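You operate a simulated robot arm through the tools that you are given. There is no shell and no other tool.

The job below is to be done with a simulated two-armed robot. You get a single attempt, and the scene is never put back.

Task
Put the grey scoop on top of the blue pack on the island top beside the table well. Take the orange brush and put it on the middle tier of the steel shelves. Fetch the silver scoop and set it on the top of the bin table. Shut the drawer of the dough table. Put the turquoise brush on the right belt. Put two of the green tabs from the left belt on the top of the left oven. Any order will do.

Only the result counts: the job must be done as asked and must still hold three seconds after the hand-in. Knocking over, shifting, dropping, spilling or breaking anything else fails it.

Robot
Two 7-joint arms with two-finger grippers on one trunk, on a base that moves. Base frame: it is fixed to the floor where the robot stands at the start and does not move with it; the origin is under the middle of the robot, x ahead of it, y to its left, z up; the surface under the hand at the start is at about z = 0.88. Readings come in m, degrees, newtons and seconds.
The left shoulder is at the start at [0.036, 0.158, 1.156], the right one opposite. With the tool pointing down near the work surface each hand reaches from about 0.28 to 0.74 m from the robot's upright axis, wherever it stands, measured 20 degrees to its own side. Places, roughly: blue pack [2.75, -1.25, 0.75]; drawer of the dough table [1.8, 0.9, 0.8]; green tab (4x4x3 cm) [3.2, 1.7, 1.1]; grey scoop (8x22x7 cm) [0.5, -0.2, 0.9]; middle tier of the steel shelves [-1.9, -1.4, 0.9]; orange brush (12x5x7 cm) [0.4, -0.3, 0.9]; right belt [3.3, 0.8, 1.1]; silver scoop (8x22x7 cm) [1.5, 1.1, 0.9]; top of the bin table [0.5, -0.2, 0.9]; top of the left oven [5, 2.7, 1.8]; turquoise brush (12x5x7 cm) [3.1, 2, 1.1]. Payload 2.45 kg a hand.
Tool frame (each hand has its own): the origin (TCP) lies between the finger pads and is the grasp point; the fingertips stand 0.026 m ahead of it; z points along the fingers, y is the line along which they close. The gripper opens to 0.096 m; its body begins 0.069 m behind the TCP.
Orientation is that of the tool frame in the base frame, as [roll, pitch, yaw] about the fixed x, y, z axes, in that order (R = Rz(yaw) Ry(pitch) Rx(roll)). With the fingers straight down and closing along the base's y, the tool's x points along the base's -x, its y along +y and its z along -z.

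Tools
- The arms move only by the tool play_rows. It takes "left_plan", "right_plan" or both (then of equal length, played together; a hand with none holds still); each is a list of rows, each a list of 7 numbers: the shift along the base's x, y, z in units of 300 mm (1.0 is 300 mm), then the turn, a rotation vector about the base's x, y, z in units of 90 degrees (1.0 is 90 degrees), then the gripper command, from -1 (fully open) to 1 (shut), values between in proportion. In form: [[dx, dy, dz, ax, ay, az, jaw], ...]. A call has 1 to 20 rows; each row is the pose to reach, as a shift and turn from the pose commanded when the call began. A call with a number of a shift or a turn outside -1 to 1 is refused whole. A row lasts 0.2 s, in which the tool goes at most 0.05 m and 8.6 degrees; a call with a longer step from one row to the next is refused whole, and so is a gripper value outside its range. A pose out of reach is approached as far as the arm can. The call stops where the force on the tool passes 40 N (or 10 N more than at its start, if that is more) or the arm is blocked; 0.2 s more then pass. The fingers move at their own pace (about 0.1199 m/s each) and stop on an object; they squeeze with about 21 N. The grip force told is the motor's: it shows also when the fingers shut on nothing. Time passes only in rows, and 0.2 s behind the last, so rows that repeat a pose let the fingers close. It gives the time, the measured TCP pose, the force on the tool (base axes), the opening and the grip force at its end, in the units of the frame above (readings bear some noise), with the torque about the TCP (base axes, N m) and any sound that the robot's microphone picked up, and new pictures: "pictures" is both (left out), scene, wrist or none (wrist: the cameras of the hands that moved).
- Cameras (640 x 400 px; columns grow to the right, rows downward): "scene" is now at [0.0791, -0.0232, 1.6138]; the picture's right is [-0.30, -0.95, -0.00], its down [-0.86, 0.27, -0.44] and it looks along [0.42, -0.13, -0.90] (base axes); focal length 273 px, centre (320, 200). "left" rides on the left gripper at [0.082, -0.003, -0.098] in its tool frame; the picture's right is [0.04, 1.00, 0.00], its down [-0.73, 0.03, -0.68] and it looks along [-0.68, 0.03, 0.73] (tool axes); focal length 256 px, centre (320, 200). "right" rides on the right gripper at [0.082, 0.003, -0.098] in its tool frame; the picture's right is [-0.04, 1.00, 0.00], its down [-0.73, -0.03, -0.68] and it looks along [-0.68, -0.03, 0.73] (tool axes); focal length 256 px, centre (320, 200).
- slide_trunk(by): moves the trunk up (or, below 0, down) by that many m; the arms and the scene camera ride with it, the base frame stays. It gives what a move gives, with no picture.
- roll_base(legs): drives the robot by 1 to 6 legs, each [ahead, left, turn to the left] in m, m and degrees, along the robot's own axes; the way and the turn of a leg run together, so that a leg with both is an arc; at most 1.5 m and 180 degrees a leg. The arms and the cameras ride along, it lands a little off, and it stops where it bumps. It gives what a move gives, and a new picture of the scene camera.
- head_to(pan, tilt): turns the head with the scene camera to pan (to the left, within 120 degrees either way) and tilt (down, from -29 to 69), counted from straight ahead of the robot (the tilt from the chest, where the trunk bows). It gives what a move gives, and a new picture of the scene camera.
- measure_at(camera, pixels): for up to 12 pixels [column, row] of the newest picture of that camera ("zoom" is the newest enlarged one), the place [x, y, z] in the base frame of the surface seen there, good to about 0.002 m. The clock stands still meanwhile.
- inspect(camera, box): a new picture of the part [left, top, right, bottom] of that camera's present view, enlarged. The clock stands still meanwhile.
- finish_job(): hands the job in; it is judged then, once.

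Leave the grippers open and the arms clear of the work at the hand-in unless told otherwise.

The tools are called after "Emit:" as a command line: name --argument value ..., lists and objects as JSON in quotes. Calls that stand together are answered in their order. play_rows: Moves the arms, as the interface text tells. Its arguments: {"type":"object","properties":{"left_plan":{"type":"array","items":{"type":"array","items":{"type":"number"}}},"right_plan":{"type":"array","items":{"type":"array","items":{"type":"number"}}},"pictures":{"type":"string","enum":["both","scene","wrist","none"]}},"required":[]} The other tools are called the same way: slide_trunk (by) moves the trunk up or down; roll_base (legs) drives the base; head_to (pan, tilt) turns the head that bears the scene camera; measure_at (camera, pixels) gives the place of the surface under pixels of a picture; inspect (camera, box) takes an enlarged picture of a part of a camera's view; finish_job () hands the job in.

At the start:

```text
time: 0.0
left_tool_pos: [0.4512, -0.0322, 1.1782]
left_ee_rot: [-180.0, 0.0, 179.9]
left_wrist_force: [0.2, -0.4, 0.1]
left_torque: [0.03, 0.0, 0.02]
left_gripper_width: 0.0959
left_gripper_force: 0.0
right_tool_pos: [0.2993, -0.4537, 1.1654]
right_ee_rot: [180.0, 0.0, 180.0]
right_wrist_force: [-0.8, 0.5, -0.3]
right_torque: [0.0, 0.0, 0.0]
right_gripper_width: 0.0958
right_gripper_force: 0.1
trunk travel left (down, up): [-0.325, 0.242]
robot x, y, heading: [0.0006, -0.0003, 0.0]
head pan, tilt (commanded): [-17.6, 63.7]
```

scene: 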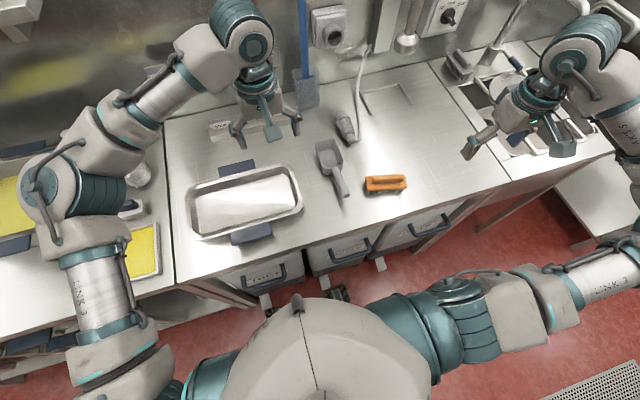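
right: 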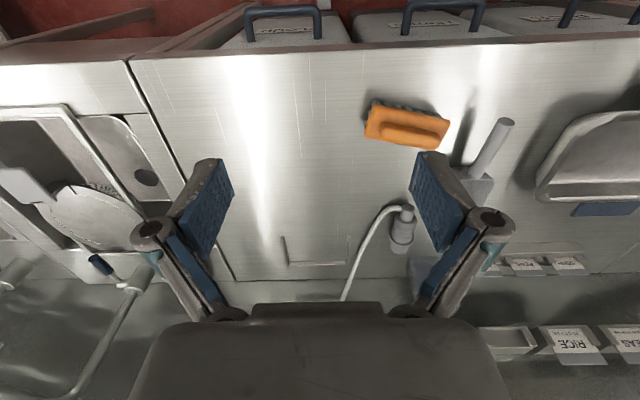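
left: 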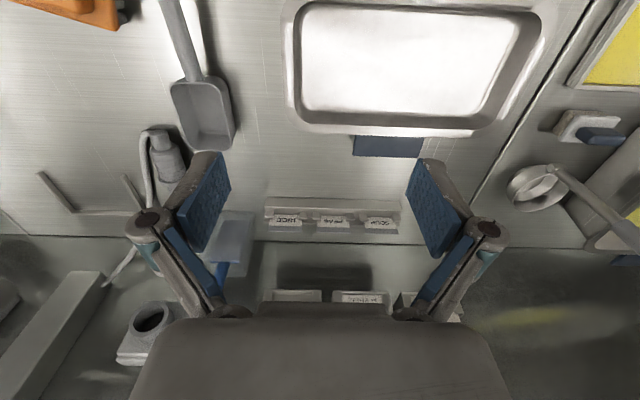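

I see the bin table ahead, with the grey scoop (about (330,165)) and the orange brush (about (385,184)). First I measure these two and the table top around them.

Emit:
measure_at --camera "scene" --pixels '[[325, 150], [330, 165], [337, 178], [345, 193], [368, 184], [385, 184], [404, 182], [360, 210], [300, 160], [345, 125], [420, 150], [450, 180]]'

Emit:
inspect --camera "scene" --box '[280, 80, 440, 220]'

```text
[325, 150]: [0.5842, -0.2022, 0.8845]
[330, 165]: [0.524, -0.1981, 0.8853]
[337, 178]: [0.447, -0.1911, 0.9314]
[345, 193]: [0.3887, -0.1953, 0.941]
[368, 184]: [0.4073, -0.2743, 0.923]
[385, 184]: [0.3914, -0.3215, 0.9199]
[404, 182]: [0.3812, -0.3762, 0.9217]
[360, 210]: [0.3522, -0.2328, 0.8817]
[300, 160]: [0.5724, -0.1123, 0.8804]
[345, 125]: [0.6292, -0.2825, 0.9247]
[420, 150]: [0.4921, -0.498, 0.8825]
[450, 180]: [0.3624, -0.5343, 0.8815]
```

```text
2.86 times, centred on (360, 150) of scene
```

zoom: 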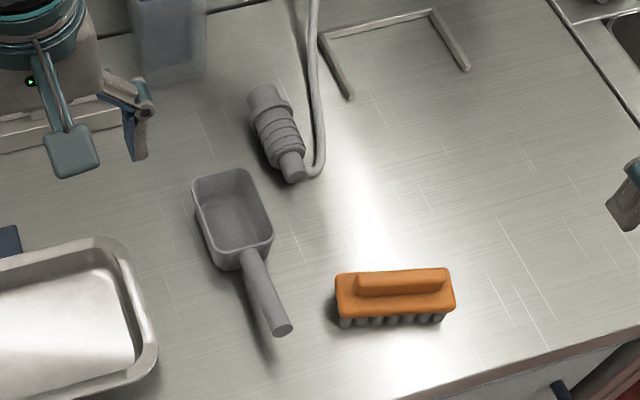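

The grey scoop's handle runs along x at z about 0.935, and the orange brush lies along y. Next I look around the room to plan the drives.

Emit:
head_to --pan 0 --tilt 10

Emit:
head_to --pan 60 --tilt 15

Emit:
head_to --pan 115 --tilt 20

Emit:
head_to --pan -60 --tilt 15

Emit:
head_to --pan -118 --tilt 20

```text
time: 1.2
left_tool_pos: [0.4503, -0.0317, 1.1802]
left_ee_rot: [179.9, 0.1, -179.9]
left_wrist_force: [0.5, -0.1, 0.0]
left_torque: [0.01, -0.01, 0.02]
left_gripper_width: 0.0959
left_gripper_force: 0.0
right_tool_pos: [0.2966, -0.4518, 1.1663]
right_ee_rot: [-179.9, 0.1, 180.0]
right_wrist_force: [-0.3, 0.4, -0.4]
right_torque: [-0.03, 0.02, 0.02]
right_gripper_width: 0.096
right_gripper_force: 0.0
trunk travel left (down, up): [-0.325, 0.242]
robot x, y, heading: [0.0007, 0.0002, 0.1]
head pan, tilt (commanded): [0.0, 10.0]
```

scene: 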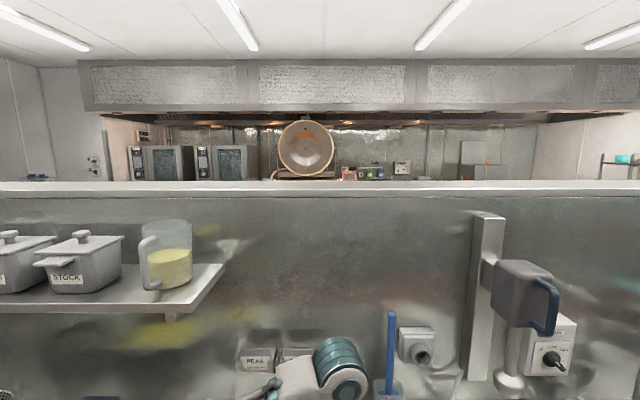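

```text
time: 2.5
left_tool_pos: [0.4497, -0.0313, 1.1803]
left_ee_rot: [-179.8, 0.0, -180.0]
left_wrist_force: [0.1, 1.3, 0.1]
left_torque: [-0.01, -0.01, 0.04]
left_gripper_width: 0.096
left_gripper_force: 0.1
right_tool_pos: [0.2957, -0.4521, 1.168]
right_ee_rot: [-179.9, 0.0, -179.9]
right_wrist_force: [0.5, 0.0, 1.1]
right_torque: [-0.03, -0.01, 0.0]
right_gripper_width: 0.0961
right_gripper_force: 0.0
trunk travel left (down, up): [-0.325, 0.242]
robot x, y, heading: [0.0004, -0.0014, 0.5]
head pan, tilt (commanded): [60.0, 15.0]
```

scene: 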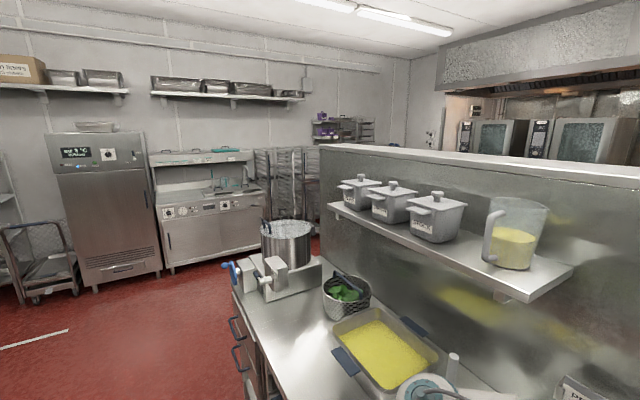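

```text
time: 3.8
left_tool_pos: [0.4492, -0.0314, 1.1797]
left_ee_rot: [-179.9, 0.1, -180.0]
left_wrist_force: [-0.6, 0.8, 0.0]
left_torque: [0.0, 0.0, -0.04]
left_gripper_width: 0.0961
left_gripper_force: 0.1
right_tool_pos: [0.2961, -0.4518, 1.1667]
right_ee_rot: [-180.0, 0.0, -179.9]
right_wrist_force: [-0.6, 0.4, 0.2]
right_torque: [0.01, -0.02, 0.01]
right_gripper_width: 0.0961
right_gripper_force: 0.1
trunk travel left (down, up): [-0.325, 0.242]
robot x, y, heading: [-0.0002, -0.0013, 0.0]
head pan, tilt (commanded): [115.0, 20.0]
```

scene: 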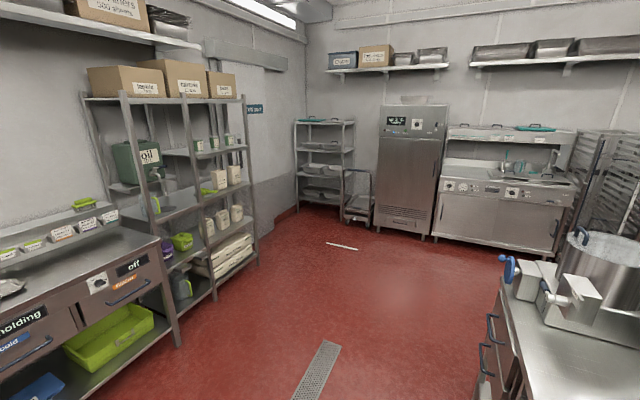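

```text
time: 6.4
left_tool_pos: [0.4496, -0.0316, 1.1812]
left_ee_rot: [-179.8, 0.2, -179.9]
left_wrist_force: [0.2, -0.4, -0.3]
left_torque: [-0.01, 0.0, -0.02]
left_gripper_width: 0.096
left_gripper_force: 0.1
right_tool_pos: [0.2963, -0.4522, 1.1661]
right_ee_rot: [-179.9, 0.1, 180.0]
right_wrist_force: [0.2, -0.4, 0.3]
right_torque: [0.01, -0.03, 0.02]
right_gripper_width: 0.096
right_gripper_force: 0.0
trunk travel left (down, up): [-0.325, 0.242]
robot x, y, heading: [0.0019, 0.0021, -0.1]
head pan, tilt (commanded): [-60.0, 15.0]
```

scene: 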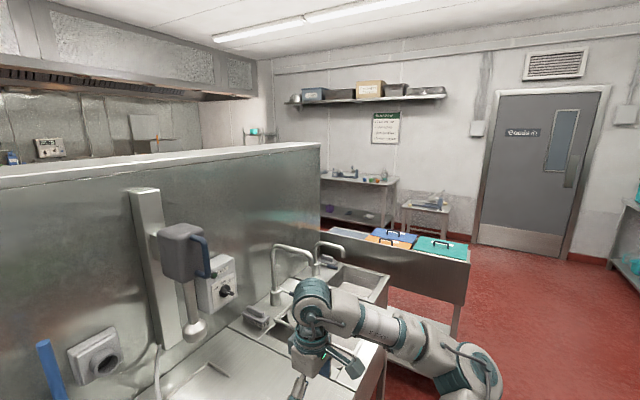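

```text
time: 7.7
left_tool_pos: [0.4494, -0.0322, 1.1797]
left_ee_rot: [-179.9, 0.1, -179.9]
left_wrist_force: [0.0, 0.2, -0.2]
left_torque: [0.01, 0.0, -0.01]
left_gripper_width: 0.0959
left_gripper_force: 0.1
right_tool_pos: [0.2964, -0.4503, 1.1673]
right_ee_rot: [-179.8, 0.1, -180.0]
right_wrist_force: [0.6, -0.6, 0.4]
right_torque: [-0.01, -0.02, 0.02]
right_gripper_width: 0.0957
right_gripper_force: 0.0
trunk travel left (down, up): [-0.325, 0.242]
robot x, y, heading: [0.004, -0.0008, 0.0]
head pan, tilt (commanded): [-118.0, 20.0]
```

scene: 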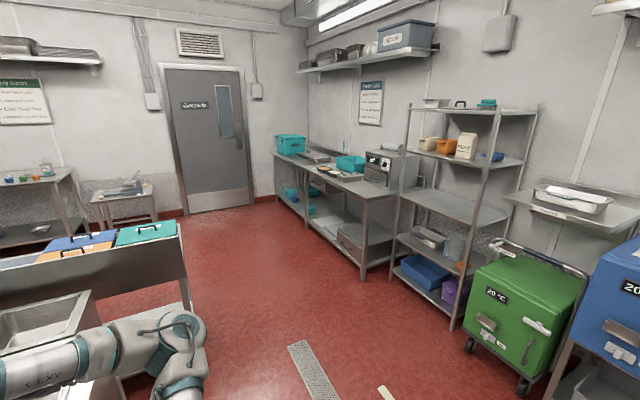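

The steel shelves stand near (465,170) in this picture. I measure their tiers and posts, plus some floor obstacles.

Emit:
measure_at --camera "scene" --pixels '[[460, 205], [430, 195], [490, 215], [408, 195], [480, 105], [440, 150], [455, 320], [520, 385], [490, 155], [440, 270], [370, 275], [300, 350]]'

Emit:
inspect --camera "scene" --box '[380, 80, 560, 340]'

```text
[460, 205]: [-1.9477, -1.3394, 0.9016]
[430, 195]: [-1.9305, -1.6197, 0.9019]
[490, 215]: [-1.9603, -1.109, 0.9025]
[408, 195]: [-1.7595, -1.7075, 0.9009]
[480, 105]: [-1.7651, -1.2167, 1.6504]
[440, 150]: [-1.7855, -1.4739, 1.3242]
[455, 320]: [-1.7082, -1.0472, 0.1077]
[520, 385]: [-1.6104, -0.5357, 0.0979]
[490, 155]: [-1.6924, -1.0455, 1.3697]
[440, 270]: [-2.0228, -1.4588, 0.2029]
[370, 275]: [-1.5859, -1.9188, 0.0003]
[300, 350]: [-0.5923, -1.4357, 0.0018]
```

```text
1.54 times, centred on (470, 210) of scene
```

zoom: 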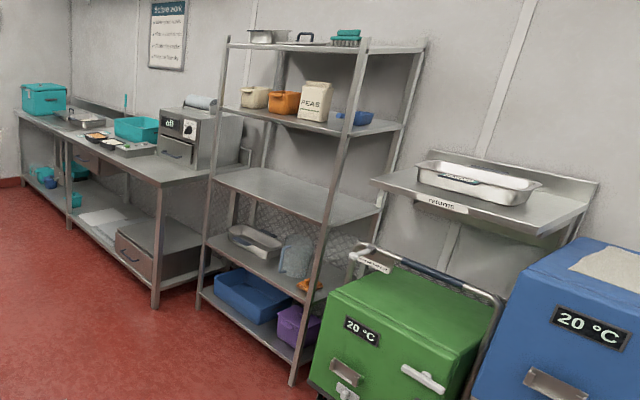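

The middle tier is the empty one at z = 0.90, with its front edge near x = -1.72. I turn the head back to the bin table to prepare both grasps there.

Emit:
head_to --pan -25 --tilt 55

Emit:
inspect --camera "scene" --box '[240, 160, 400, 260]'

```text
time: 9.4
left_tool_pos: [0.449, -0.0319, 1.1804]
left_ee_rot: [-179.9, 0.1, -179.9]
left_wrist_force: [0.5, 0.3, 0.6]
left_torque: [-0.01, 0.03, 0.01]
left_gripper_width: 0.0959
left_gripper_force: 0.2
right_tool_pos: [0.2959, -0.451, 1.1678]
right_ee_rot: [-179.9, 0.0, 179.9]
right_wrist_force: [-0.6, 0.4, 0.1]
right_torque: [0.01, 0.0, 0.01]
right_gripper_width: 0.0963
right_gripper_force: 0.1
trunk travel left (down, up): [-0.325, 0.242]
robot x, y, heading: [0.0018, 0.0003, 0.3]
head pan, tilt (commanded): [-25.0, 55.0]
```

scene: 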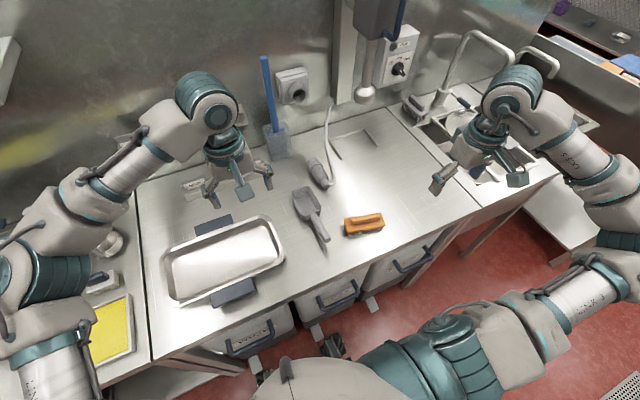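

```text
4.00 times, centred on (320, 210) of scene
```

zoom: 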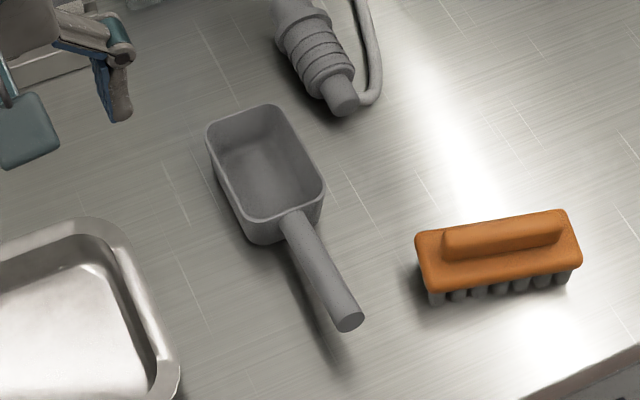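

Emit:
measure_at --camera "zoom" --pixels '[[293, 220], [308, 248], [325, 278], [343, 310], [270, 240], [235, 115], [450, 238], [555, 218], [500, 225], [425, 265], [570, 245], [500, 262]]'

```text
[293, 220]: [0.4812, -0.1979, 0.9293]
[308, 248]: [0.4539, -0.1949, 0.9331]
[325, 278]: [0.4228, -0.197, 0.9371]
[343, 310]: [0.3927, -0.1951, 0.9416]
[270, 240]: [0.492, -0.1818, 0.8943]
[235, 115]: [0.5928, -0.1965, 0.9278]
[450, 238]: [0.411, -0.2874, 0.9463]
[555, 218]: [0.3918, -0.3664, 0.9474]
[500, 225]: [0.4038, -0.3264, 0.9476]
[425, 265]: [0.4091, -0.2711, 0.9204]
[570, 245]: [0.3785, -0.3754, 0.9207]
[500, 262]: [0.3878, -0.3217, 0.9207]
```

The brush's ridge runs from (0.411,-0.287) to (0.392,-0.366), with its plate top at z = 0.92 and 5 cm width. I will grip the plate's width with the right hand, turned about 76° and tilted 30° along the brush, so it can later slide under the upper shelf tier. First I go to a hover and check that the arm can hold that pose.

Emit:
play_rows --right_plan '[[0.03, 0.03, 0, 0.0202, -0.0256, 0.0754, -1], [0.06, 0.07, 0, 0.0404, -0.0513, 0.1508, -1], [0.09, 0.11, 0, 0.0605, -0.0769, 0.2262, -1], [0.13, 0.15, 0, 0.0807, -0.1026, 0.3016, -1], [0.16, 0.19, 0, 0.1009, -0.1282, 0.377, -1], [0.2, 0.23, 0, 0.1211, -0.1539, 0.4523, -1], [0.23, 0.27, 0, 0.1413, -0.1795, 0.5277, -1], [0.26, 0.31, 0, 0.1615, -0.2052, 0.6031, -1], [0.29, 0.35, 0, 0.1816, -0.2308, 0.6785, -1], [0.32, 0.38, 0, 0.2018, -0.2565, 0.7539, -1], [0.353, 0.413, 0, 0.222, -0.2821, 0.8293, -1], [0.353, 0.413, 0, 0.222, -0.2821, 0.8293, -1]]'

```text
time: 12.0
left_tool_pos: [0.449, -0.0311, 1.1804]
left_ee_rot: [-179.9, 0.2, -179.9]
left_wrist_force: [0.5, 0.2, 0.0]
left_torque: [0.0, 0.01, -0.02]
left_gripper_width: 0.0962
left_gripper_force: 0.0
right_tool_pos: [0.278, -0.1489, 1.2202]
right_ee_rot: [-179.8, 30.2, -103.6]
right_wrist_force: [0.4, -0.3, 0.7]
right_torque: [0.01, -0.01, 0.0]
right_gripper_width: 0.0959
right_gripper_force: 0.1
right hand out of reach, approached as far as the arm can: row 5, 6, 7, 8, 9, 10, 11, 12
trunk travel left (down, up): [-0.325, 0.242]
robot x, y, heading: [-0.0007, -0.0008, -0.3]
head pan, tilt (commanded): [-25.0, 55.0]
```

scene: 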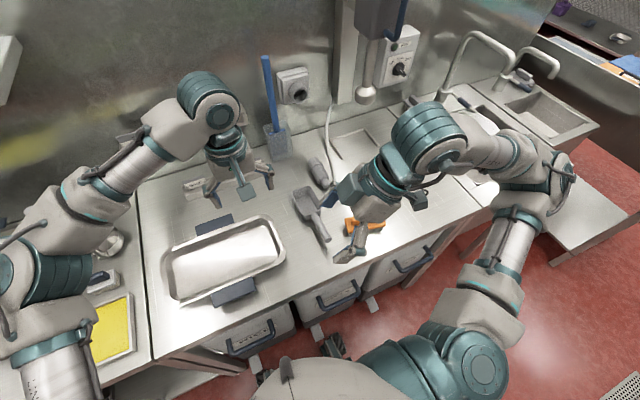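
right: 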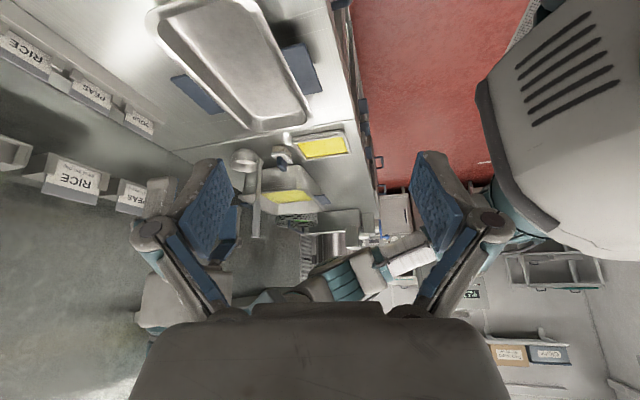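

The orientation was reached but the position was not: the hand is stuck at (0.278,-0.149,1.22). I turn the hand back, and I'll turn the whole robot for this grasp instead.

Emit:
play_rows --right_plan '[[-0.03, -0.03, 0, -0.0202, 0.0256, -0.0754, -1], [-0.06, -0.07, 0, -0.0404, 0.0513, -0.1508, -1], [-0.09, -0.11, 0, -0.0605, 0.0769, -0.2262, -1], [-0.13, -0.15, 0, -0.0807, 0.1026, -0.3016, -1], [-0.16, -0.19, 0, -0.1009, 0.1282, -0.377, -1], [-0.2, -0.23, 0, -0.1211, 0.1539, -0.4523, -1], [-0.23, -0.27, 0, -0.1413, 0.1795, -0.5277, -1], [-0.26, -0.31, 0, -0.1615, 0.2052, -0.6031, -1], [-0.29, -0.35, 0, -0.1816, 0.2308, -0.6785, -1], [-0.32, -0.38, 0, -0.2018, 0.2565, -0.7539, -1], [-0.353, -0.413, 0, -0.222, 0.2821, -0.8293, -1], [-0.353, -0.413, 0, -0.222, 0.2821, -0.8293, -1]]' --pictures "scene"

Emit:
head_to --pan -90 --tilt 69

Emit:
head_to --pan 0 --tilt 69

```text
time: 14.6
left_tool_pos: [0.4484, -0.0312, 1.181]
left_ee_rot: [-179.8, 0.2, -179.9]
left_wrist_force: [-0.2, 0.0, 0.0]
left_torque: [-0.05, 0.01, -0.01]
left_gripper_width: 0.096
left_gripper_force: 0.0
right_tool_pos: [0.181, -0.273, 1.2211]
right_ee_rot: [-179.9, 0.1, 179.9]
right_wrist_force: [-0.1, -0.1, 0.2]
right_torque: [-0.04, 0.01, 0.01]
right_gripper_width: 0.096
right_gripper_force: 0.1
trunk travel left (down, up): [-0.325, 0.242]
robot x, y, heading: [-0.0004, -0.0013, -0.2]
head pan, tilt (commanded): [-25.0, 55.0]
```

scene: 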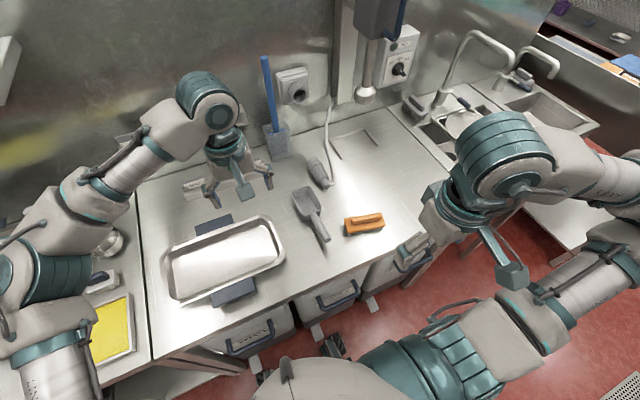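

```text
time: 15.9
left_tool_pos: [0.4495, -0.033, 1.1804]
left_ee_rot: [-179.8, 0.1, -180.0]
left_wrist_force: [0.1, 0.0, 0.3]
left_torque: [0.01, -0.02, 0.0]
left_gripper_width: 0.0959
left_gripper_force: 0.0
right_tool_pos: [0.1812, -0.2725, 1.2207]
right_ee_rot: [-179.9, 0.2, 180.0]
right_wrist_force: [-0.9, 0.0, -0.2]
right_torque: [-0.01, 0.02, 0.0]
right_gripper_width: 0.0958
right_gripper_force: 0.0
trunk travel left (down, up): [-0.325, 0.242]
robot x, y, heading: [0.001, 0.0029, 0.0]
head pan, tilt (commanded): [-90.0, 68.8]
```

scene: 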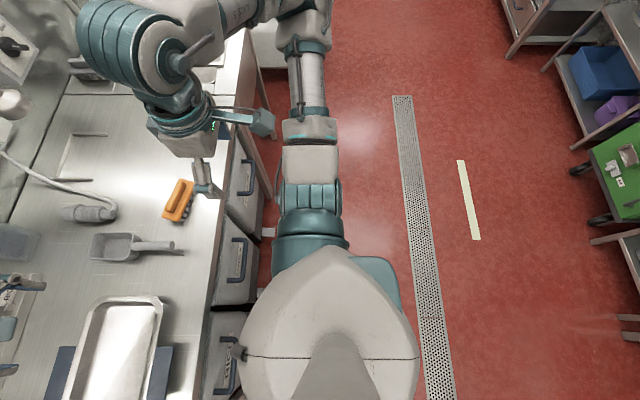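

```text
time: 17.6
left_tool_pos: [0.4506, -0.0318, 1.1797]
left_ee_rot: [-180.0, 0.2, -179.9]
left_wrist_force: [0.2, -0.1, -0.2]
left_torque: [0.01, -0.01, 0.01]
left_gripper_width: 0.0958
left_gripper_force: 0.1
right_tool_pos: [0.1822, -0.2719, 1.2205]
right_ee_rot: [-179.9, 0.2, -180.0]
right_wrist_force: [-0.4, 0.1, -0.3]
right_torque: [0.01, 0.02, 0.07]
right_gripper_width: 0.096
right_gripper_force: 0.0
trunk travel left (down, up): [-0.325, 0.242]
robot x, y, heading: [-0.0002, -0.0003, -0.1]
head pan, tilt (commanded): [0.0, 68.8]
```

scene: 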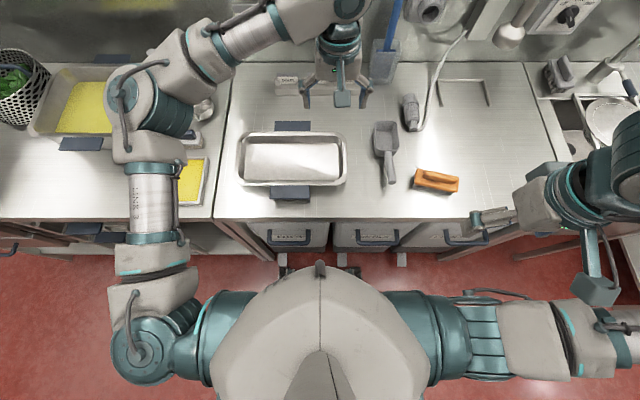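

The commanded pose is kept at what was reached. I measure the objects visible at the robot's front foot, the bin handles and the table edge, to learn the clearance for turning.

Emit:
measure_at --camera "scene" --pixels '[[350, 264], [315, 265], [285, 270], [400, 258], [360, 236], [460, 238], [430, 222], [230, 215], [520, 217], [240, 300], [440, 390], [320, 250]]'

Emit:
inspect --camera "scene" --box '[240, 200, 480, 300]'

```text
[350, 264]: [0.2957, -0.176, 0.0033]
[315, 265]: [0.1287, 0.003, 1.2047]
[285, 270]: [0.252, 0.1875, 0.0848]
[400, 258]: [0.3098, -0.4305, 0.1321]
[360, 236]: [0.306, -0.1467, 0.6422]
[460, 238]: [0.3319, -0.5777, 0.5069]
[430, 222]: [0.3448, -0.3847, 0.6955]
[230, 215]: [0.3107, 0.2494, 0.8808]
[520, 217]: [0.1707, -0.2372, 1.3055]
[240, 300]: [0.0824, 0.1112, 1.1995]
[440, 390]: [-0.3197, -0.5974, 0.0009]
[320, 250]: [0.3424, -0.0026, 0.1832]
```

```text
2.67 times, centred on (360, 250) of scene
```

zoom: 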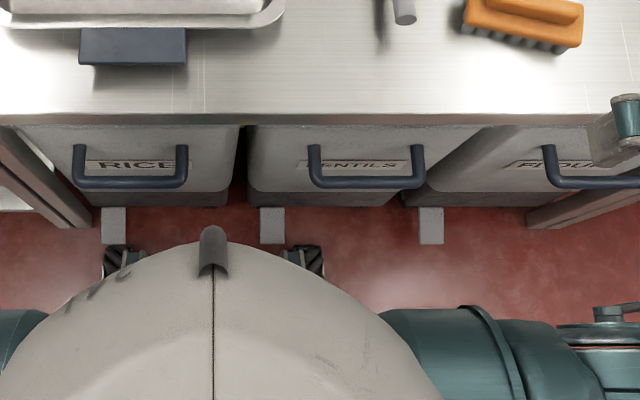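

The robot's front wheels are near x = 0.24 and the bin feet near x = 0.29, so turning needs some backing first. I measure how far the right arm's elbow sticks out, and the sink faucets.

Emit:
measure_at --camera "scene" --pixels '[[480, 335], [540, 340], [600, 340], [625, 300], [620, 160], [560, 195], [600, 75], [560, 75], [140, 350], [150, 200], [120, 110], [320, 30]]'

Emit:
head_to --pan -55 --tilt 50

```text
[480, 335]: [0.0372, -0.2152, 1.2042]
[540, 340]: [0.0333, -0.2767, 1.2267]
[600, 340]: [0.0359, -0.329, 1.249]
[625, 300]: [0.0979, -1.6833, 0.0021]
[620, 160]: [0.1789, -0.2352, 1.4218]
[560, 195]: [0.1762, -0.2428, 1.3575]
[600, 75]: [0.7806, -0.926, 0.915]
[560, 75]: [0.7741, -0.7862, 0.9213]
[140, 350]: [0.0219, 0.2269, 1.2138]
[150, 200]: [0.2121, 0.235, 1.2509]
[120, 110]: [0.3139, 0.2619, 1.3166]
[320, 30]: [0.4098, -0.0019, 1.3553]
```

```text
time: 18.8
left_tool_pos: [0.4483, -0.0319, 1.1803]
left_ee_rot: [-179.8, 0.2, -180.0]
left_wrist_force: [0.8, -0.5, 0.2]
left_torque: [-0.01, 0.01, 0.03]
left_gripper_width: 0.0958
left_gripper_force: 0.1
right_tool_pos: [0.1812, -0.2721, 1.2215]
right_ee_rot: [-179.9, 0.2, 179.9]
right_wrist_force: [-0.3, -0.3, -0.5]
right_torque: [-0.04, -0.02, 0.0]
right_gripper_width: 0.096
right_gripper_force: 0.0
trunk travel left (down, up): [-0.325, 0.242]
robot x, y, heading: [-0.0025, 0.0024, 0.1]
head pan, tilt (commanded): [-55.0, 50.0]
```

scene: 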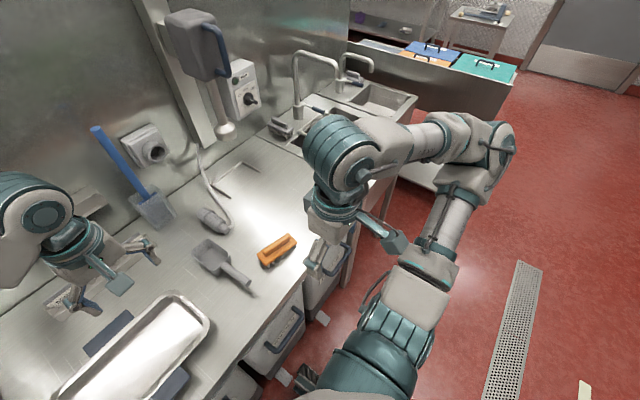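

Emit:
measure_at --camera "scene" --pixels '[[490, 150], [510, 140], [465, 170], [430, 280], [425, 140], [340, 130], [310, 60], [350, 65], [300, 105], [275, 130], [210, 40], [480, 100]]'

```text
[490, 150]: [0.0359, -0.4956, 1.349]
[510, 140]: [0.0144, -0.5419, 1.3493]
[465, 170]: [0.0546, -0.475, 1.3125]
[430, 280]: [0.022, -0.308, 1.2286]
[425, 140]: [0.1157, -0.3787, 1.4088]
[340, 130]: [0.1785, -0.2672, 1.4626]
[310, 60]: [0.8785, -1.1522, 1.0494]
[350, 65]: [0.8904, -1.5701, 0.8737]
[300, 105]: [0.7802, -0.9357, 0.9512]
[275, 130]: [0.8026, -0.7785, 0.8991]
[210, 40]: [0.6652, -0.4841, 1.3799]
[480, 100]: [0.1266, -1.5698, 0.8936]
```

The right arm is folded compactly (elbow about 0.54 m out), so I can back off 0.12 m, go 0.52 m to the right and turn 45° left to face the brush along its length.

Emit:
roll_base --legs '[[-0.12, 0, 0], [0, -0.52, 0], [0, 0, 45]]'

```text
time: 24.6
left_tool_pos: [0.2129, -0.1899, 1.1821]
left_ee_rot: [-179.6, 0.1, -134.2]
left_wrist_force: [-0.7, 0.1, 0.3]
left_torque: [-0.02, 0.0, -0.02]
left_gripper_width: 0.0962
left_gripper_force: 0.0
right_tool_pos: [0.1985, -0.5486, 1.2219]
right_ee_rot: [-179.6, 0.1, -134.3]
right_wrist_force: [0.7, 0.0, -0.2]
right_torque: [-0.03, -0.01, -0.03]
right_gripper_width: 0.0958
right_gripper_force: 0.1
trunk travel left (down, up): [-0.325, 0.242]
robot x, y, heading: [-0.1209, -0.4954, 45.6]
head pan, tilt (commanded): [-55.0, 50.0]
```

scene: 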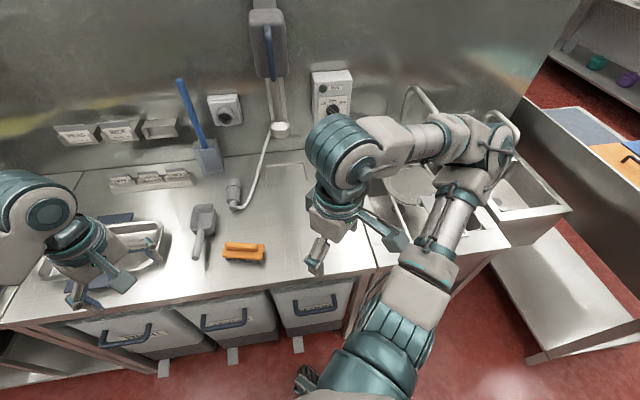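

The robot now faces 45.6°. I turn the right hand the remaining 31° plus the 30° tilt and go to a hover 12 cm short of the brush along the tool axis.

Emit:
play_rows --right_plan '[[0.0694, 0.0606, -0.0741, 0.0328, -0.0182, 0.0373, -1], [0.1389, 0.1211, -0.1482, 0.0656, -0.0363, 0.0745, -1], [0.2083, 0.1817, -0.2223, 0.0984, -0.0545, 0.1118, -1], [0.2778, 0.2422, -0.2964, 0.1312, -0.0727, 0.1491, -1], [0.3472, 0.3028, -0.3706, 0.1639, -0.0908, 0.1863, -1], [0.4167, 0.3633, -0.4447, 0.1967, -0.109, 0.2236, -1], [0.4861, 0.4239, -0.5188, 0.2295, -0.1272, 0.2609, -1], [0.5556, 0.4844, -0.5929, 0.2623, -0.1453, 0.2981, -1], [0.625, 0.545, -0.667, 0.2951, -0.1635, 0.3354, -1], [0.625, 0.545, -0.667, 0.2951, -0.1635, 0.3354, -1]]'

```text
time: 26.8
left_tool_pos: [0.2227, -0.2024, 1.1811]
left_ee_rot: [179.7, 0.2, -134.3]
left_wrist_force: [-0.9, 0.0, -0.2]
left_torque: [0.03, -0.01, 0.04]
left_gripper_width: 0.0956
left_gripper_force: 0.0
right_tool_pos: [0.3938, -0.3978, 1.0195]
right_ee_rot: [179.7, 30.5, -103.6]
right_wrist_force: [-0.7, 0.0, 0.3]
right_torque: [0.01, 0.0, -0.02]
right_gripper_width: 0.096
right_gripper_force: 0.0
trunk travel left (down, up): [-0.325, 0.242]
robot x, y, heading: [-0.1216, -0.4921, 45.9]
head pan, tilt (commanded): [-55.0, 50.0]
```

scene: 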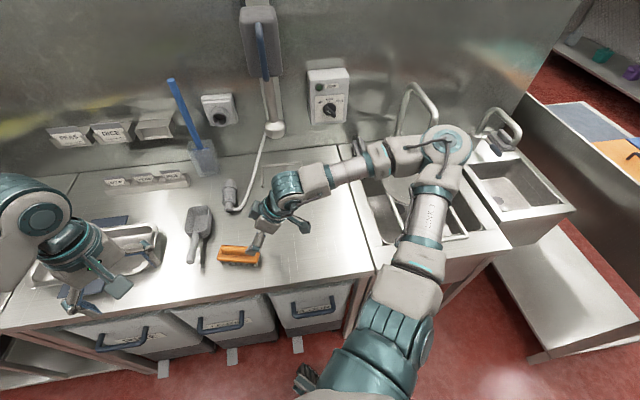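
right: 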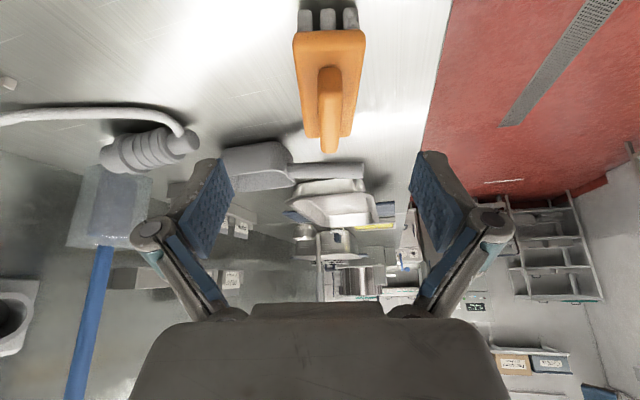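

The hand is aligned with the brush; in the wrist picture the brush's centre line lies at column ~331 instead of 320, about 9 mm towards tool +y. I measure it in both pictures to fix the final approach.

Emit:
measure_at --camera "right" --pixels '[[329, 75], [330, 140], [300, 50], [362, 50], [310, 130], [351, 130], [332, 33]]'

Emit:
inspect --camera "scene" --box '[160, 180, 320, 280]'

```text
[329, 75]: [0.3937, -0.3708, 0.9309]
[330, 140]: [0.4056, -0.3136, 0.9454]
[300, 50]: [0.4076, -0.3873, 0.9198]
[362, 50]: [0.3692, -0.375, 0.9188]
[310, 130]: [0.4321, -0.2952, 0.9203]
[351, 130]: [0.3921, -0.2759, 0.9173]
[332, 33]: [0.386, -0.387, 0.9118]
```

```text
4.00 times, centred on (240, 230) of scene
```

zoom: 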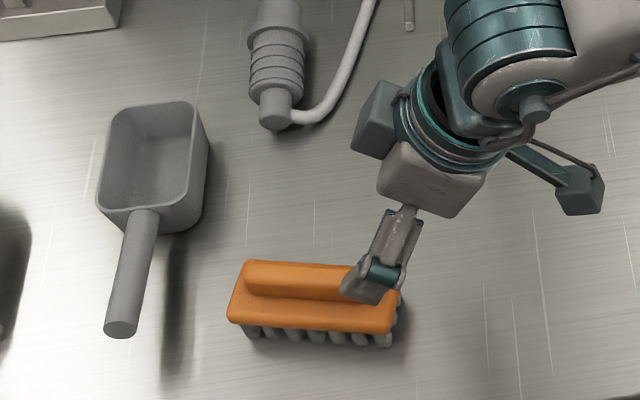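

The brush centre is at (0.401,-0.329) and its plate at z about 0.918. I approach along the tool axis to (0.401,-0.329,0.918), then close the fingers.

Emit:
play_rows --right_plan '[[0.012, 0.04, -0.04, 0, 0, 0, -1], [0.02, 0.08, -0.1, 0, 0, 0, -1], [0.022, 0.12, -0.16, 0, 0, 0, -1], [0.024, 0.16, -0.22, 0, 0, 0, -1], [0.024, 0.195, -0.28, 0, 0, 0, -1], [0.024, 0.229, -0.338, 0, 0, 0, -1], [0.024, 0.229, -0.338, 0, 0, 0, -1]]'

```text
time: 28.4
left_tool_pos: [0.2228, -0.2034, 1.1814]
left_ee_rot: [179.6, 0.2, -134.3]
left_wrist_force: [0.1, 0.0, 0.3]
left_torque: [0.04, 0.02, 0.0]
left_gripper_width: 0.0961
left_gripper_force: 0.0
right_tool_pos: [0.4024, -0.3284, 0.9186]
right_ee_rot: [179.7, 30.4, -103.7]
right_wrist_force: [0.6, -0.1, 0.3]
right_torque: [0.05, 0.02, 0.0]
right_gripper_width: 0.096
right_gripper_force: 0.1
trunk travel left (down, up): [-0.325, 0.242]
robot x, y, heading: [-0.1159, -0.4955, 45.8]
head pan, tilt (commanded): [-55.0, 50.0]
```

scene: 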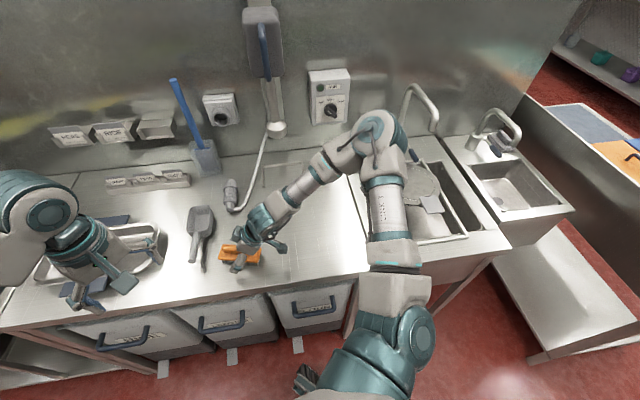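
right: 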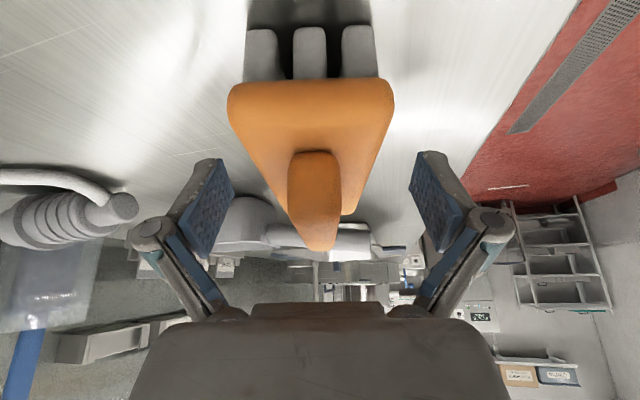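

The brush lies between the open fingers. I close the right gripper on it.

Emit:
play_rows --right_plan '[[0, 0, 0, 0, 0, 0, 0], [0, 0, 0, 0, 0, 0, 1], [0, 0, 0, 0, 0, 0, 1], [0, 0, 0, 0, 0, 0, 1], [0, 0, 0, 0, 0, 0, 1]]'

```text
time: 29.6
left_tool_pos: [0.2164, -0.1965, 1.1818]
left_ee_rot: [179.9, 0.3, -134.2]
left_wrist_force: [-0.6, -0.2, 0.2]
left_torque: [-0.03, 0.02, 0.02]
left_gripper_width: 0.0962
left_gripper_force: 0.1
right_tool_pos: [0.3962, -0.323, 0.9198]
right_ee_rot: [180.0, 30.1, -103.5]
right_wrist_force: [0.6, -1.2, 1.6]
right_torque: [0.11, -0.02, -0.04]
right_gripper_width: 0.0497
right_gripper_force: 21.3
trunk travel left (down, up): [-0.325, 0.242]
robot x, y, heading: [-0.1192, -0.4889, 45.7]
head pan, tilt (commanded): [-55.0, 50.0]
```

scene: 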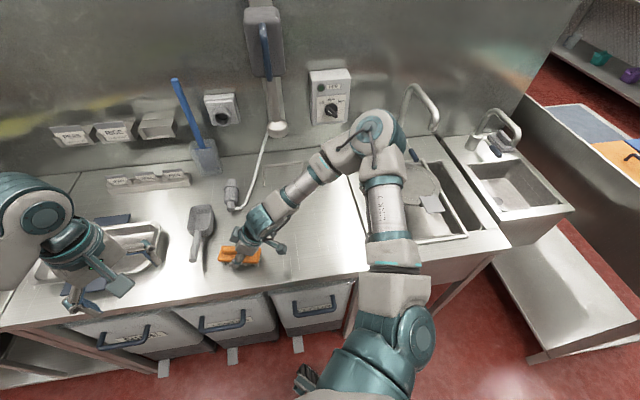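
right: 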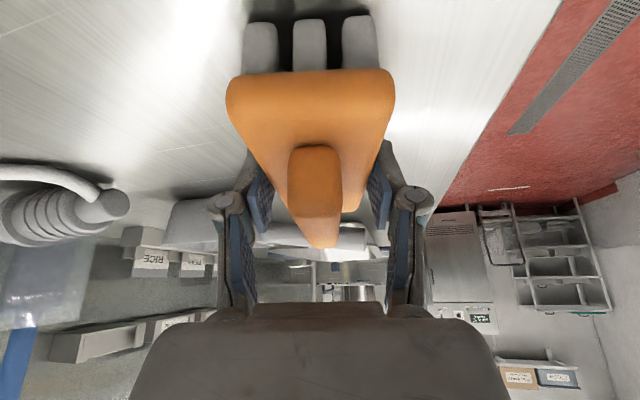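

Gripped (opening 0.0497, 21 N). I lift it straight up 0.2 m.

Emit:
play_rows --right_plan '[[0, 0, 0.06, 0, 0, 0, 1], [0, 0, 0.16, 0, 0, 0, 1], [0, 0, 0.3, 0, 0, 0, 1], [0, 0, 0.44, 0, 0, 0, 1], [0, 0, 0.58, 0, 0, 0, 1], [0, 0, 0.7, 0, 0, 0, 1], [0, 0, 0.7, 0, 0, 0, 1]]'

```text
time: 31.2
left_tool_pos: [0.22, -0.1977, 1.1813]
left_ee_rot: [179.8, 0.2, -134.3]
left_wrist_force: [0.2, 0.0, 0.1]
left_torque: [0.01, 0.0, -0.03]
left_gripper_width: 0.0962
left_gripper_force: 0.1
right_tool_pos: [0.4021, -0.3265, 1.1307]
right_ee_rot: [179.8, 30.4, -103.6]
right_wrist_force: [1.1, 0.9, -0.3]
right_torque: [0.02, -0.02, 0.01]
right_gripper_width: 0.0496
right_gripper_force: 21.0
trunk travel left (down, up): [-0.325, 0.242]
robot x, y, heading: [-0.1166, -0.4937, 45.3]
head pan, tilt (commanded): [-55.0, 50.0]
```

scene: 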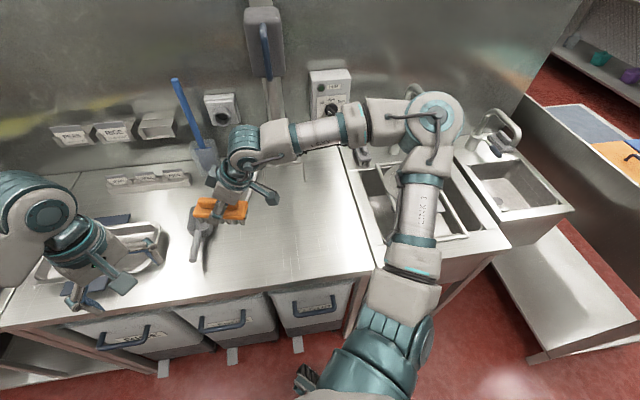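
right: 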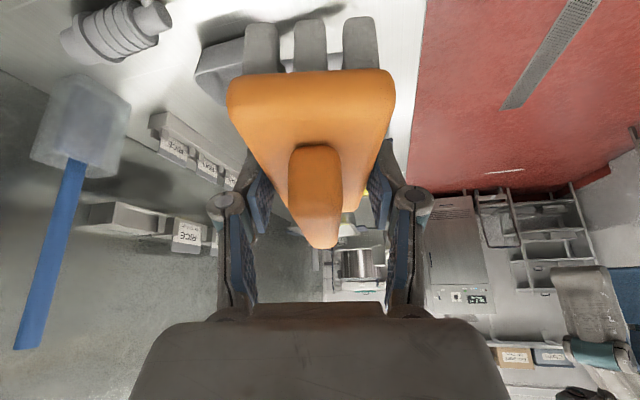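

The brush is held firmly. I draw the right hand back to the robot's right side and turn it so that the tool points straight ahead of the robot.

Emit:
play_rows --right_plan '[[0, -0.12, 0.02, 0, 0, -0.0684, 1], [0, -0.25, 0.04, 0, 0, -0.1368, 1], [-0.01, -0.38, 0.06, 0, 0, -0.2052, 1], [-0.02, -0.51, 0.08, 0, 0, -0.2736, 1], [-0.04, -0.63, 0.1, 0, 0, -0.342, 1], [-0.04, -0.63, 0.1, 0, 0, -0.342, 1]]' --pictures "scene"

```text
time: 32.6
left_tool_pos: [0.2151, -0.1955, 1.1809]
left_ee_rot: [180.0, 0.1, -134.2]
left_wrist_force: [-0.9, -0.3, 0.6]
left_torque: [0.03, 0.0, 0.03]
left_gripper_width: 0.0964
left_gripper_force: 0.0
right_tool_pos: [0.385, -0.5153, 1.1614]
right_ee_rot: [-180.0, 30.1, -134.2]
right_wrist_force: [-0.8, 0.3, -0.9]
right_torque: [-0.02, 0.04, -0.01]
right_gripper_width: 0.0493
right_gripper_force: 21.2
trunk travel left (down, up): [-0.325, 0.242]
robot x, y, heading: [-0.1185, -0.4914, 45.5]
head pan, tilt (commanded): [-55.0, 50.0]
```

scene: 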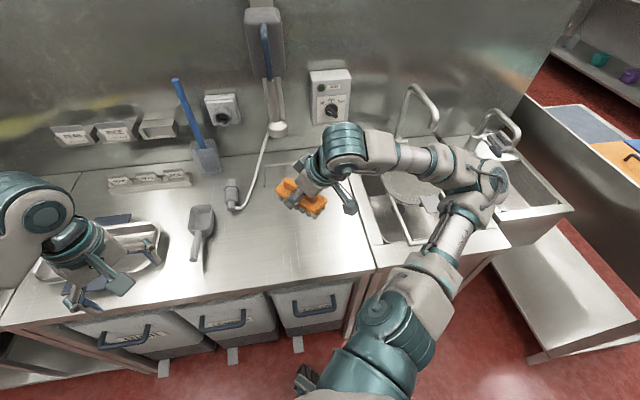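

Now the grey scoop with the left hand: I turn the robot back to straight ahead and shift it left, so the handle lies ahead of the left arm.

Emit:
roll_base --legs '[[0, 0, -45.5], [0.06, 0.17, 0]]'

Emit:
head_to --pan 5 --tilt 62

```text
time: 36.3
left_tool_pos: [0.3902, -0.3782, 1.1806]
left_ee_rot: [179.3, 0.2, 179.5]
left_wrist_force: [-0.8, 0.1, 0.4]
left_torque: [-0.02, -0.08, 0.02]
left_gripper_width: 0.096
left_gripper_force: 0.0
right_tool_pos: [0.2745, -0.724, 1.1532]
right_ee_rot: [179.2, 30.0, 179.0]
right_wrist_force: [-2.2, -1.3, -1.3]
right_torque: [0.07, -0.14, 0.04]
right_gripper_width: 0.0496
right_gripper_force: 20.9
trunk travel left (down, up): [-0.325, 0.242]
robot x, y, heading: [-0.0566, -0.329, -0.5]
head pan, tilt (commanded): [-55.0, 50.0]
```

scene: 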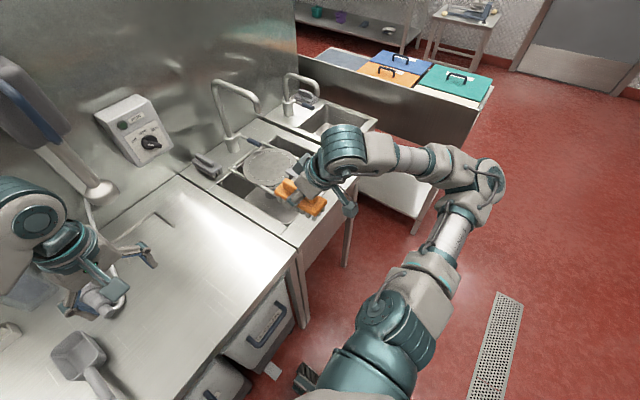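

```text
time: 37.6
left_tool_pos: [0.388, -0.3359, 1.1822]
left_ee_rot: [-178.9, 0.3, 179.6]
left_wrist_force: [0.2, 0.8, 0.4]
left_torque: [-0.1, 0.08, -0.02]
left_gripper_width: 0.0958
left_gripper_force: 0.3
right_tool_pos: [0.2754, -0.6804, 1.1684]
right_ee_rot: [-178.6, 30.0, -179.9]
right_wrist_force: [0.9, 1.1, -1.2]
right_torque: [-0.04, 0.06, -0.06]
right_gripper_width: 0.0495
right_gripper_force: 20.8
trunk travel left (down, up): [-0.325, 0.242]
robot x, y, heading: [-0.0545, -0.3253, -0.7]
head pan, tilt (commanded): [5.0, 62.0]
```

scene: 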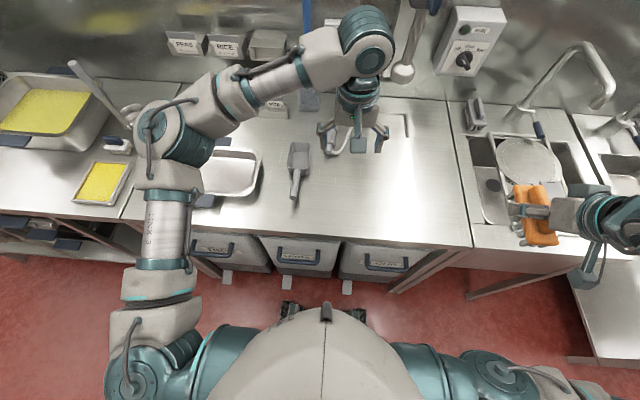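

After the drive the body sways a bit. I re-measure the scoop from this view with an enlarged picture (scoop near (297,170)).

Emit:
inspect --camera "scene" --box '[240, 120, 360, 210]'

```text
4.44 times, centred on (300, 165) of scene
```

zoom: 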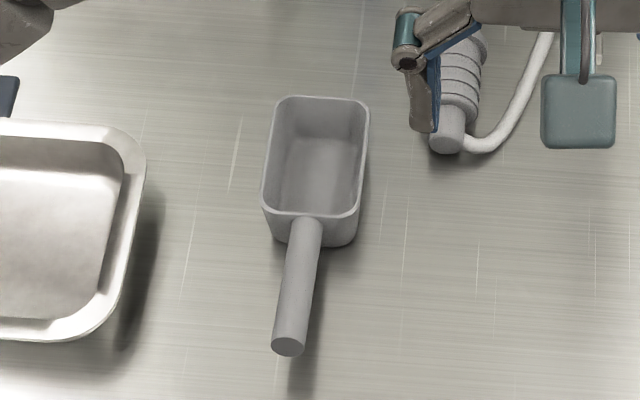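

Emit:
measure_at --camera "zoom" --pixels '[[305, 230], [301, 260], [296, 290], [290, 325], [289, 346], [314, 105], [270, 200], [350, 205], [314, 215]]'

```text
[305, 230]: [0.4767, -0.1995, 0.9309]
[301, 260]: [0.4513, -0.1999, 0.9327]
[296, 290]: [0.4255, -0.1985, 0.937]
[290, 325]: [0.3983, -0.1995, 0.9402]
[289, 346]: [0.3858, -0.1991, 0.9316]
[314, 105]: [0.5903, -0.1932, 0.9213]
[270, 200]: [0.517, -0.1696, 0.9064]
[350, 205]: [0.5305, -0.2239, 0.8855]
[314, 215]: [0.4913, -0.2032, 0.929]
```

The handle lies along x at y = -0.199, with its top at z = 0.932 at x = 0.455. I bring the left hand to a hover over it.

Emit:
play_rows --left_plan '[[0.05, 0.1, -0.02, 0, 0, 0, -1], [0.1, 0.2, -0.06, 0, 0, 0, -1], [0.14, 0.3, -0.14, 0, 0, 0, -1], [0.18, 0.38, -0.24, 0, 0, 0, -1], [0.223, 0.46, -0.34, 0, 0, 0, -1], [0.223, 0.46, -0.407, 0, 0, 0, -1], [0.223, 0.46, -0.407, 0, 0, 0, -1], [0.223, 0.46, -0.407, 0, 0, 0, -1]]'

```text
time: 39.4
left_tool_pos: [0.454, -0.204, 1.0578]
left_ee_rot: [-179.0, 0.3, 179.4]
left_wrist_force: [0.3, 1.1, 1.4]
left_torque: [-0.1, 0.02, -0.02]
left_gripper_width: 0.0961
left_gripper_force: 0.1
right_tool_pos: [0.2755, -0.6843, 1.1669]
right_ee_rot: [-178.7, 30.1, 180.0]
right_wrist_force: [0.2, 1.5, -1.1]
right_torque: [-0.06, 0.0, -0.01]
right_gripper_width: 0.0494
right_gripper_force: 20.8
trunk travel left (down, up): [-0.325, 0.242]
robot x, y, heading: [-0.0576, -0.3227, -0.4]
head pan, tilt (commanded): [5.0, 62.0]
```

scene: 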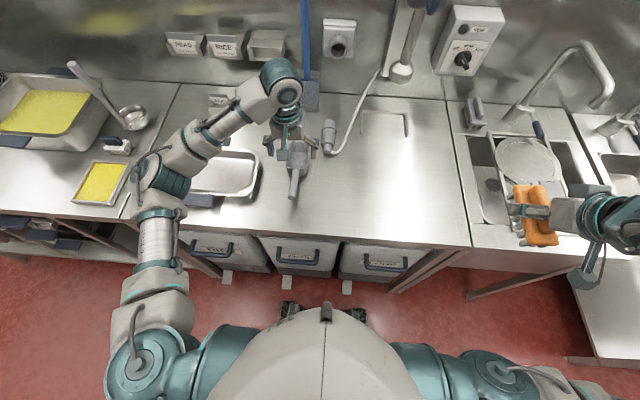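
left: 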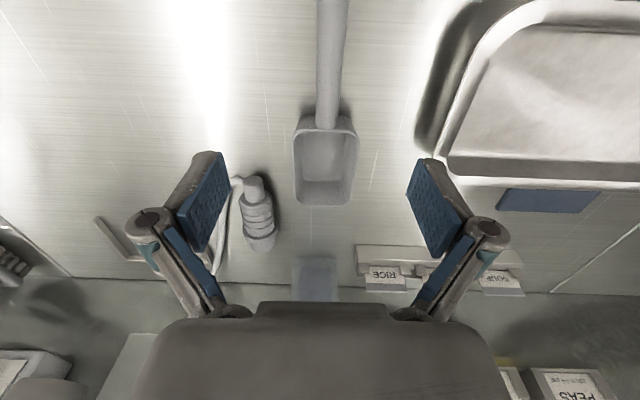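

The handle in the wrist view is at column ~329 at the grasp row, about 7 mm to +y of the TCP. I correct by 7 mm, lower to z = 0.921 and close.

Emit:
play_rows --left_plan '[[0, 0.023, -0.1, 0, 0, 0, -1], [0, 0.023, -0.2, 0, 0, 0, -1], [0, 0.023, -0.3, 0, 0, 0, -1], [0, 0.023, -0.39, 0, 0, 0, -1], [0, 0.023, -0.455, 0, 0, 0, -1], [0, 0.023, -0.455, 0, 0, 0, -1]]'

```text
time: 40.8
left_tool_pos: [0.4544, -0.2109, 0.9253]
left_ee_rot: [-179.7, 0.4, 179.4]
left_wrist_force: [-0.4, 0.6, -0.1]
left_torque: [0.01, -0.03, 0.01]
left_gripper_width: 0.0958
left_gripper_force: 0.0
right_tool_pos: [0.2695, -0.706, 1.1604]
right_ee_rot: [-179.6, 30.3, 179.7]
right_wrist_force: [-0.5, 0.1, -0.5]
right_torque: [0.02, -0.05, 0.0]
right_gripper_width: 0.0494
right_gripper_force: 21.0
trunk travel left (down, up): [-0.325, 0.242]
robot x, y, heading: [-0.0552, -0.3283, -0.4]
head pan, tilt (commanded): [5.0, 62.0]
```

scene: 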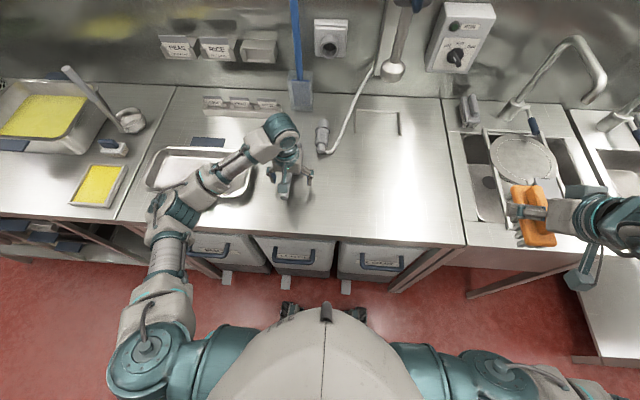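
left: 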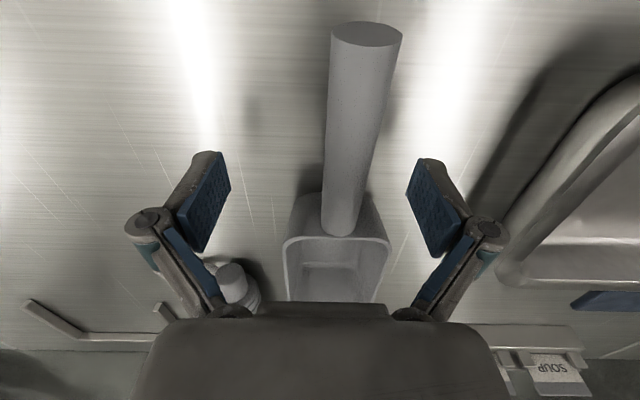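

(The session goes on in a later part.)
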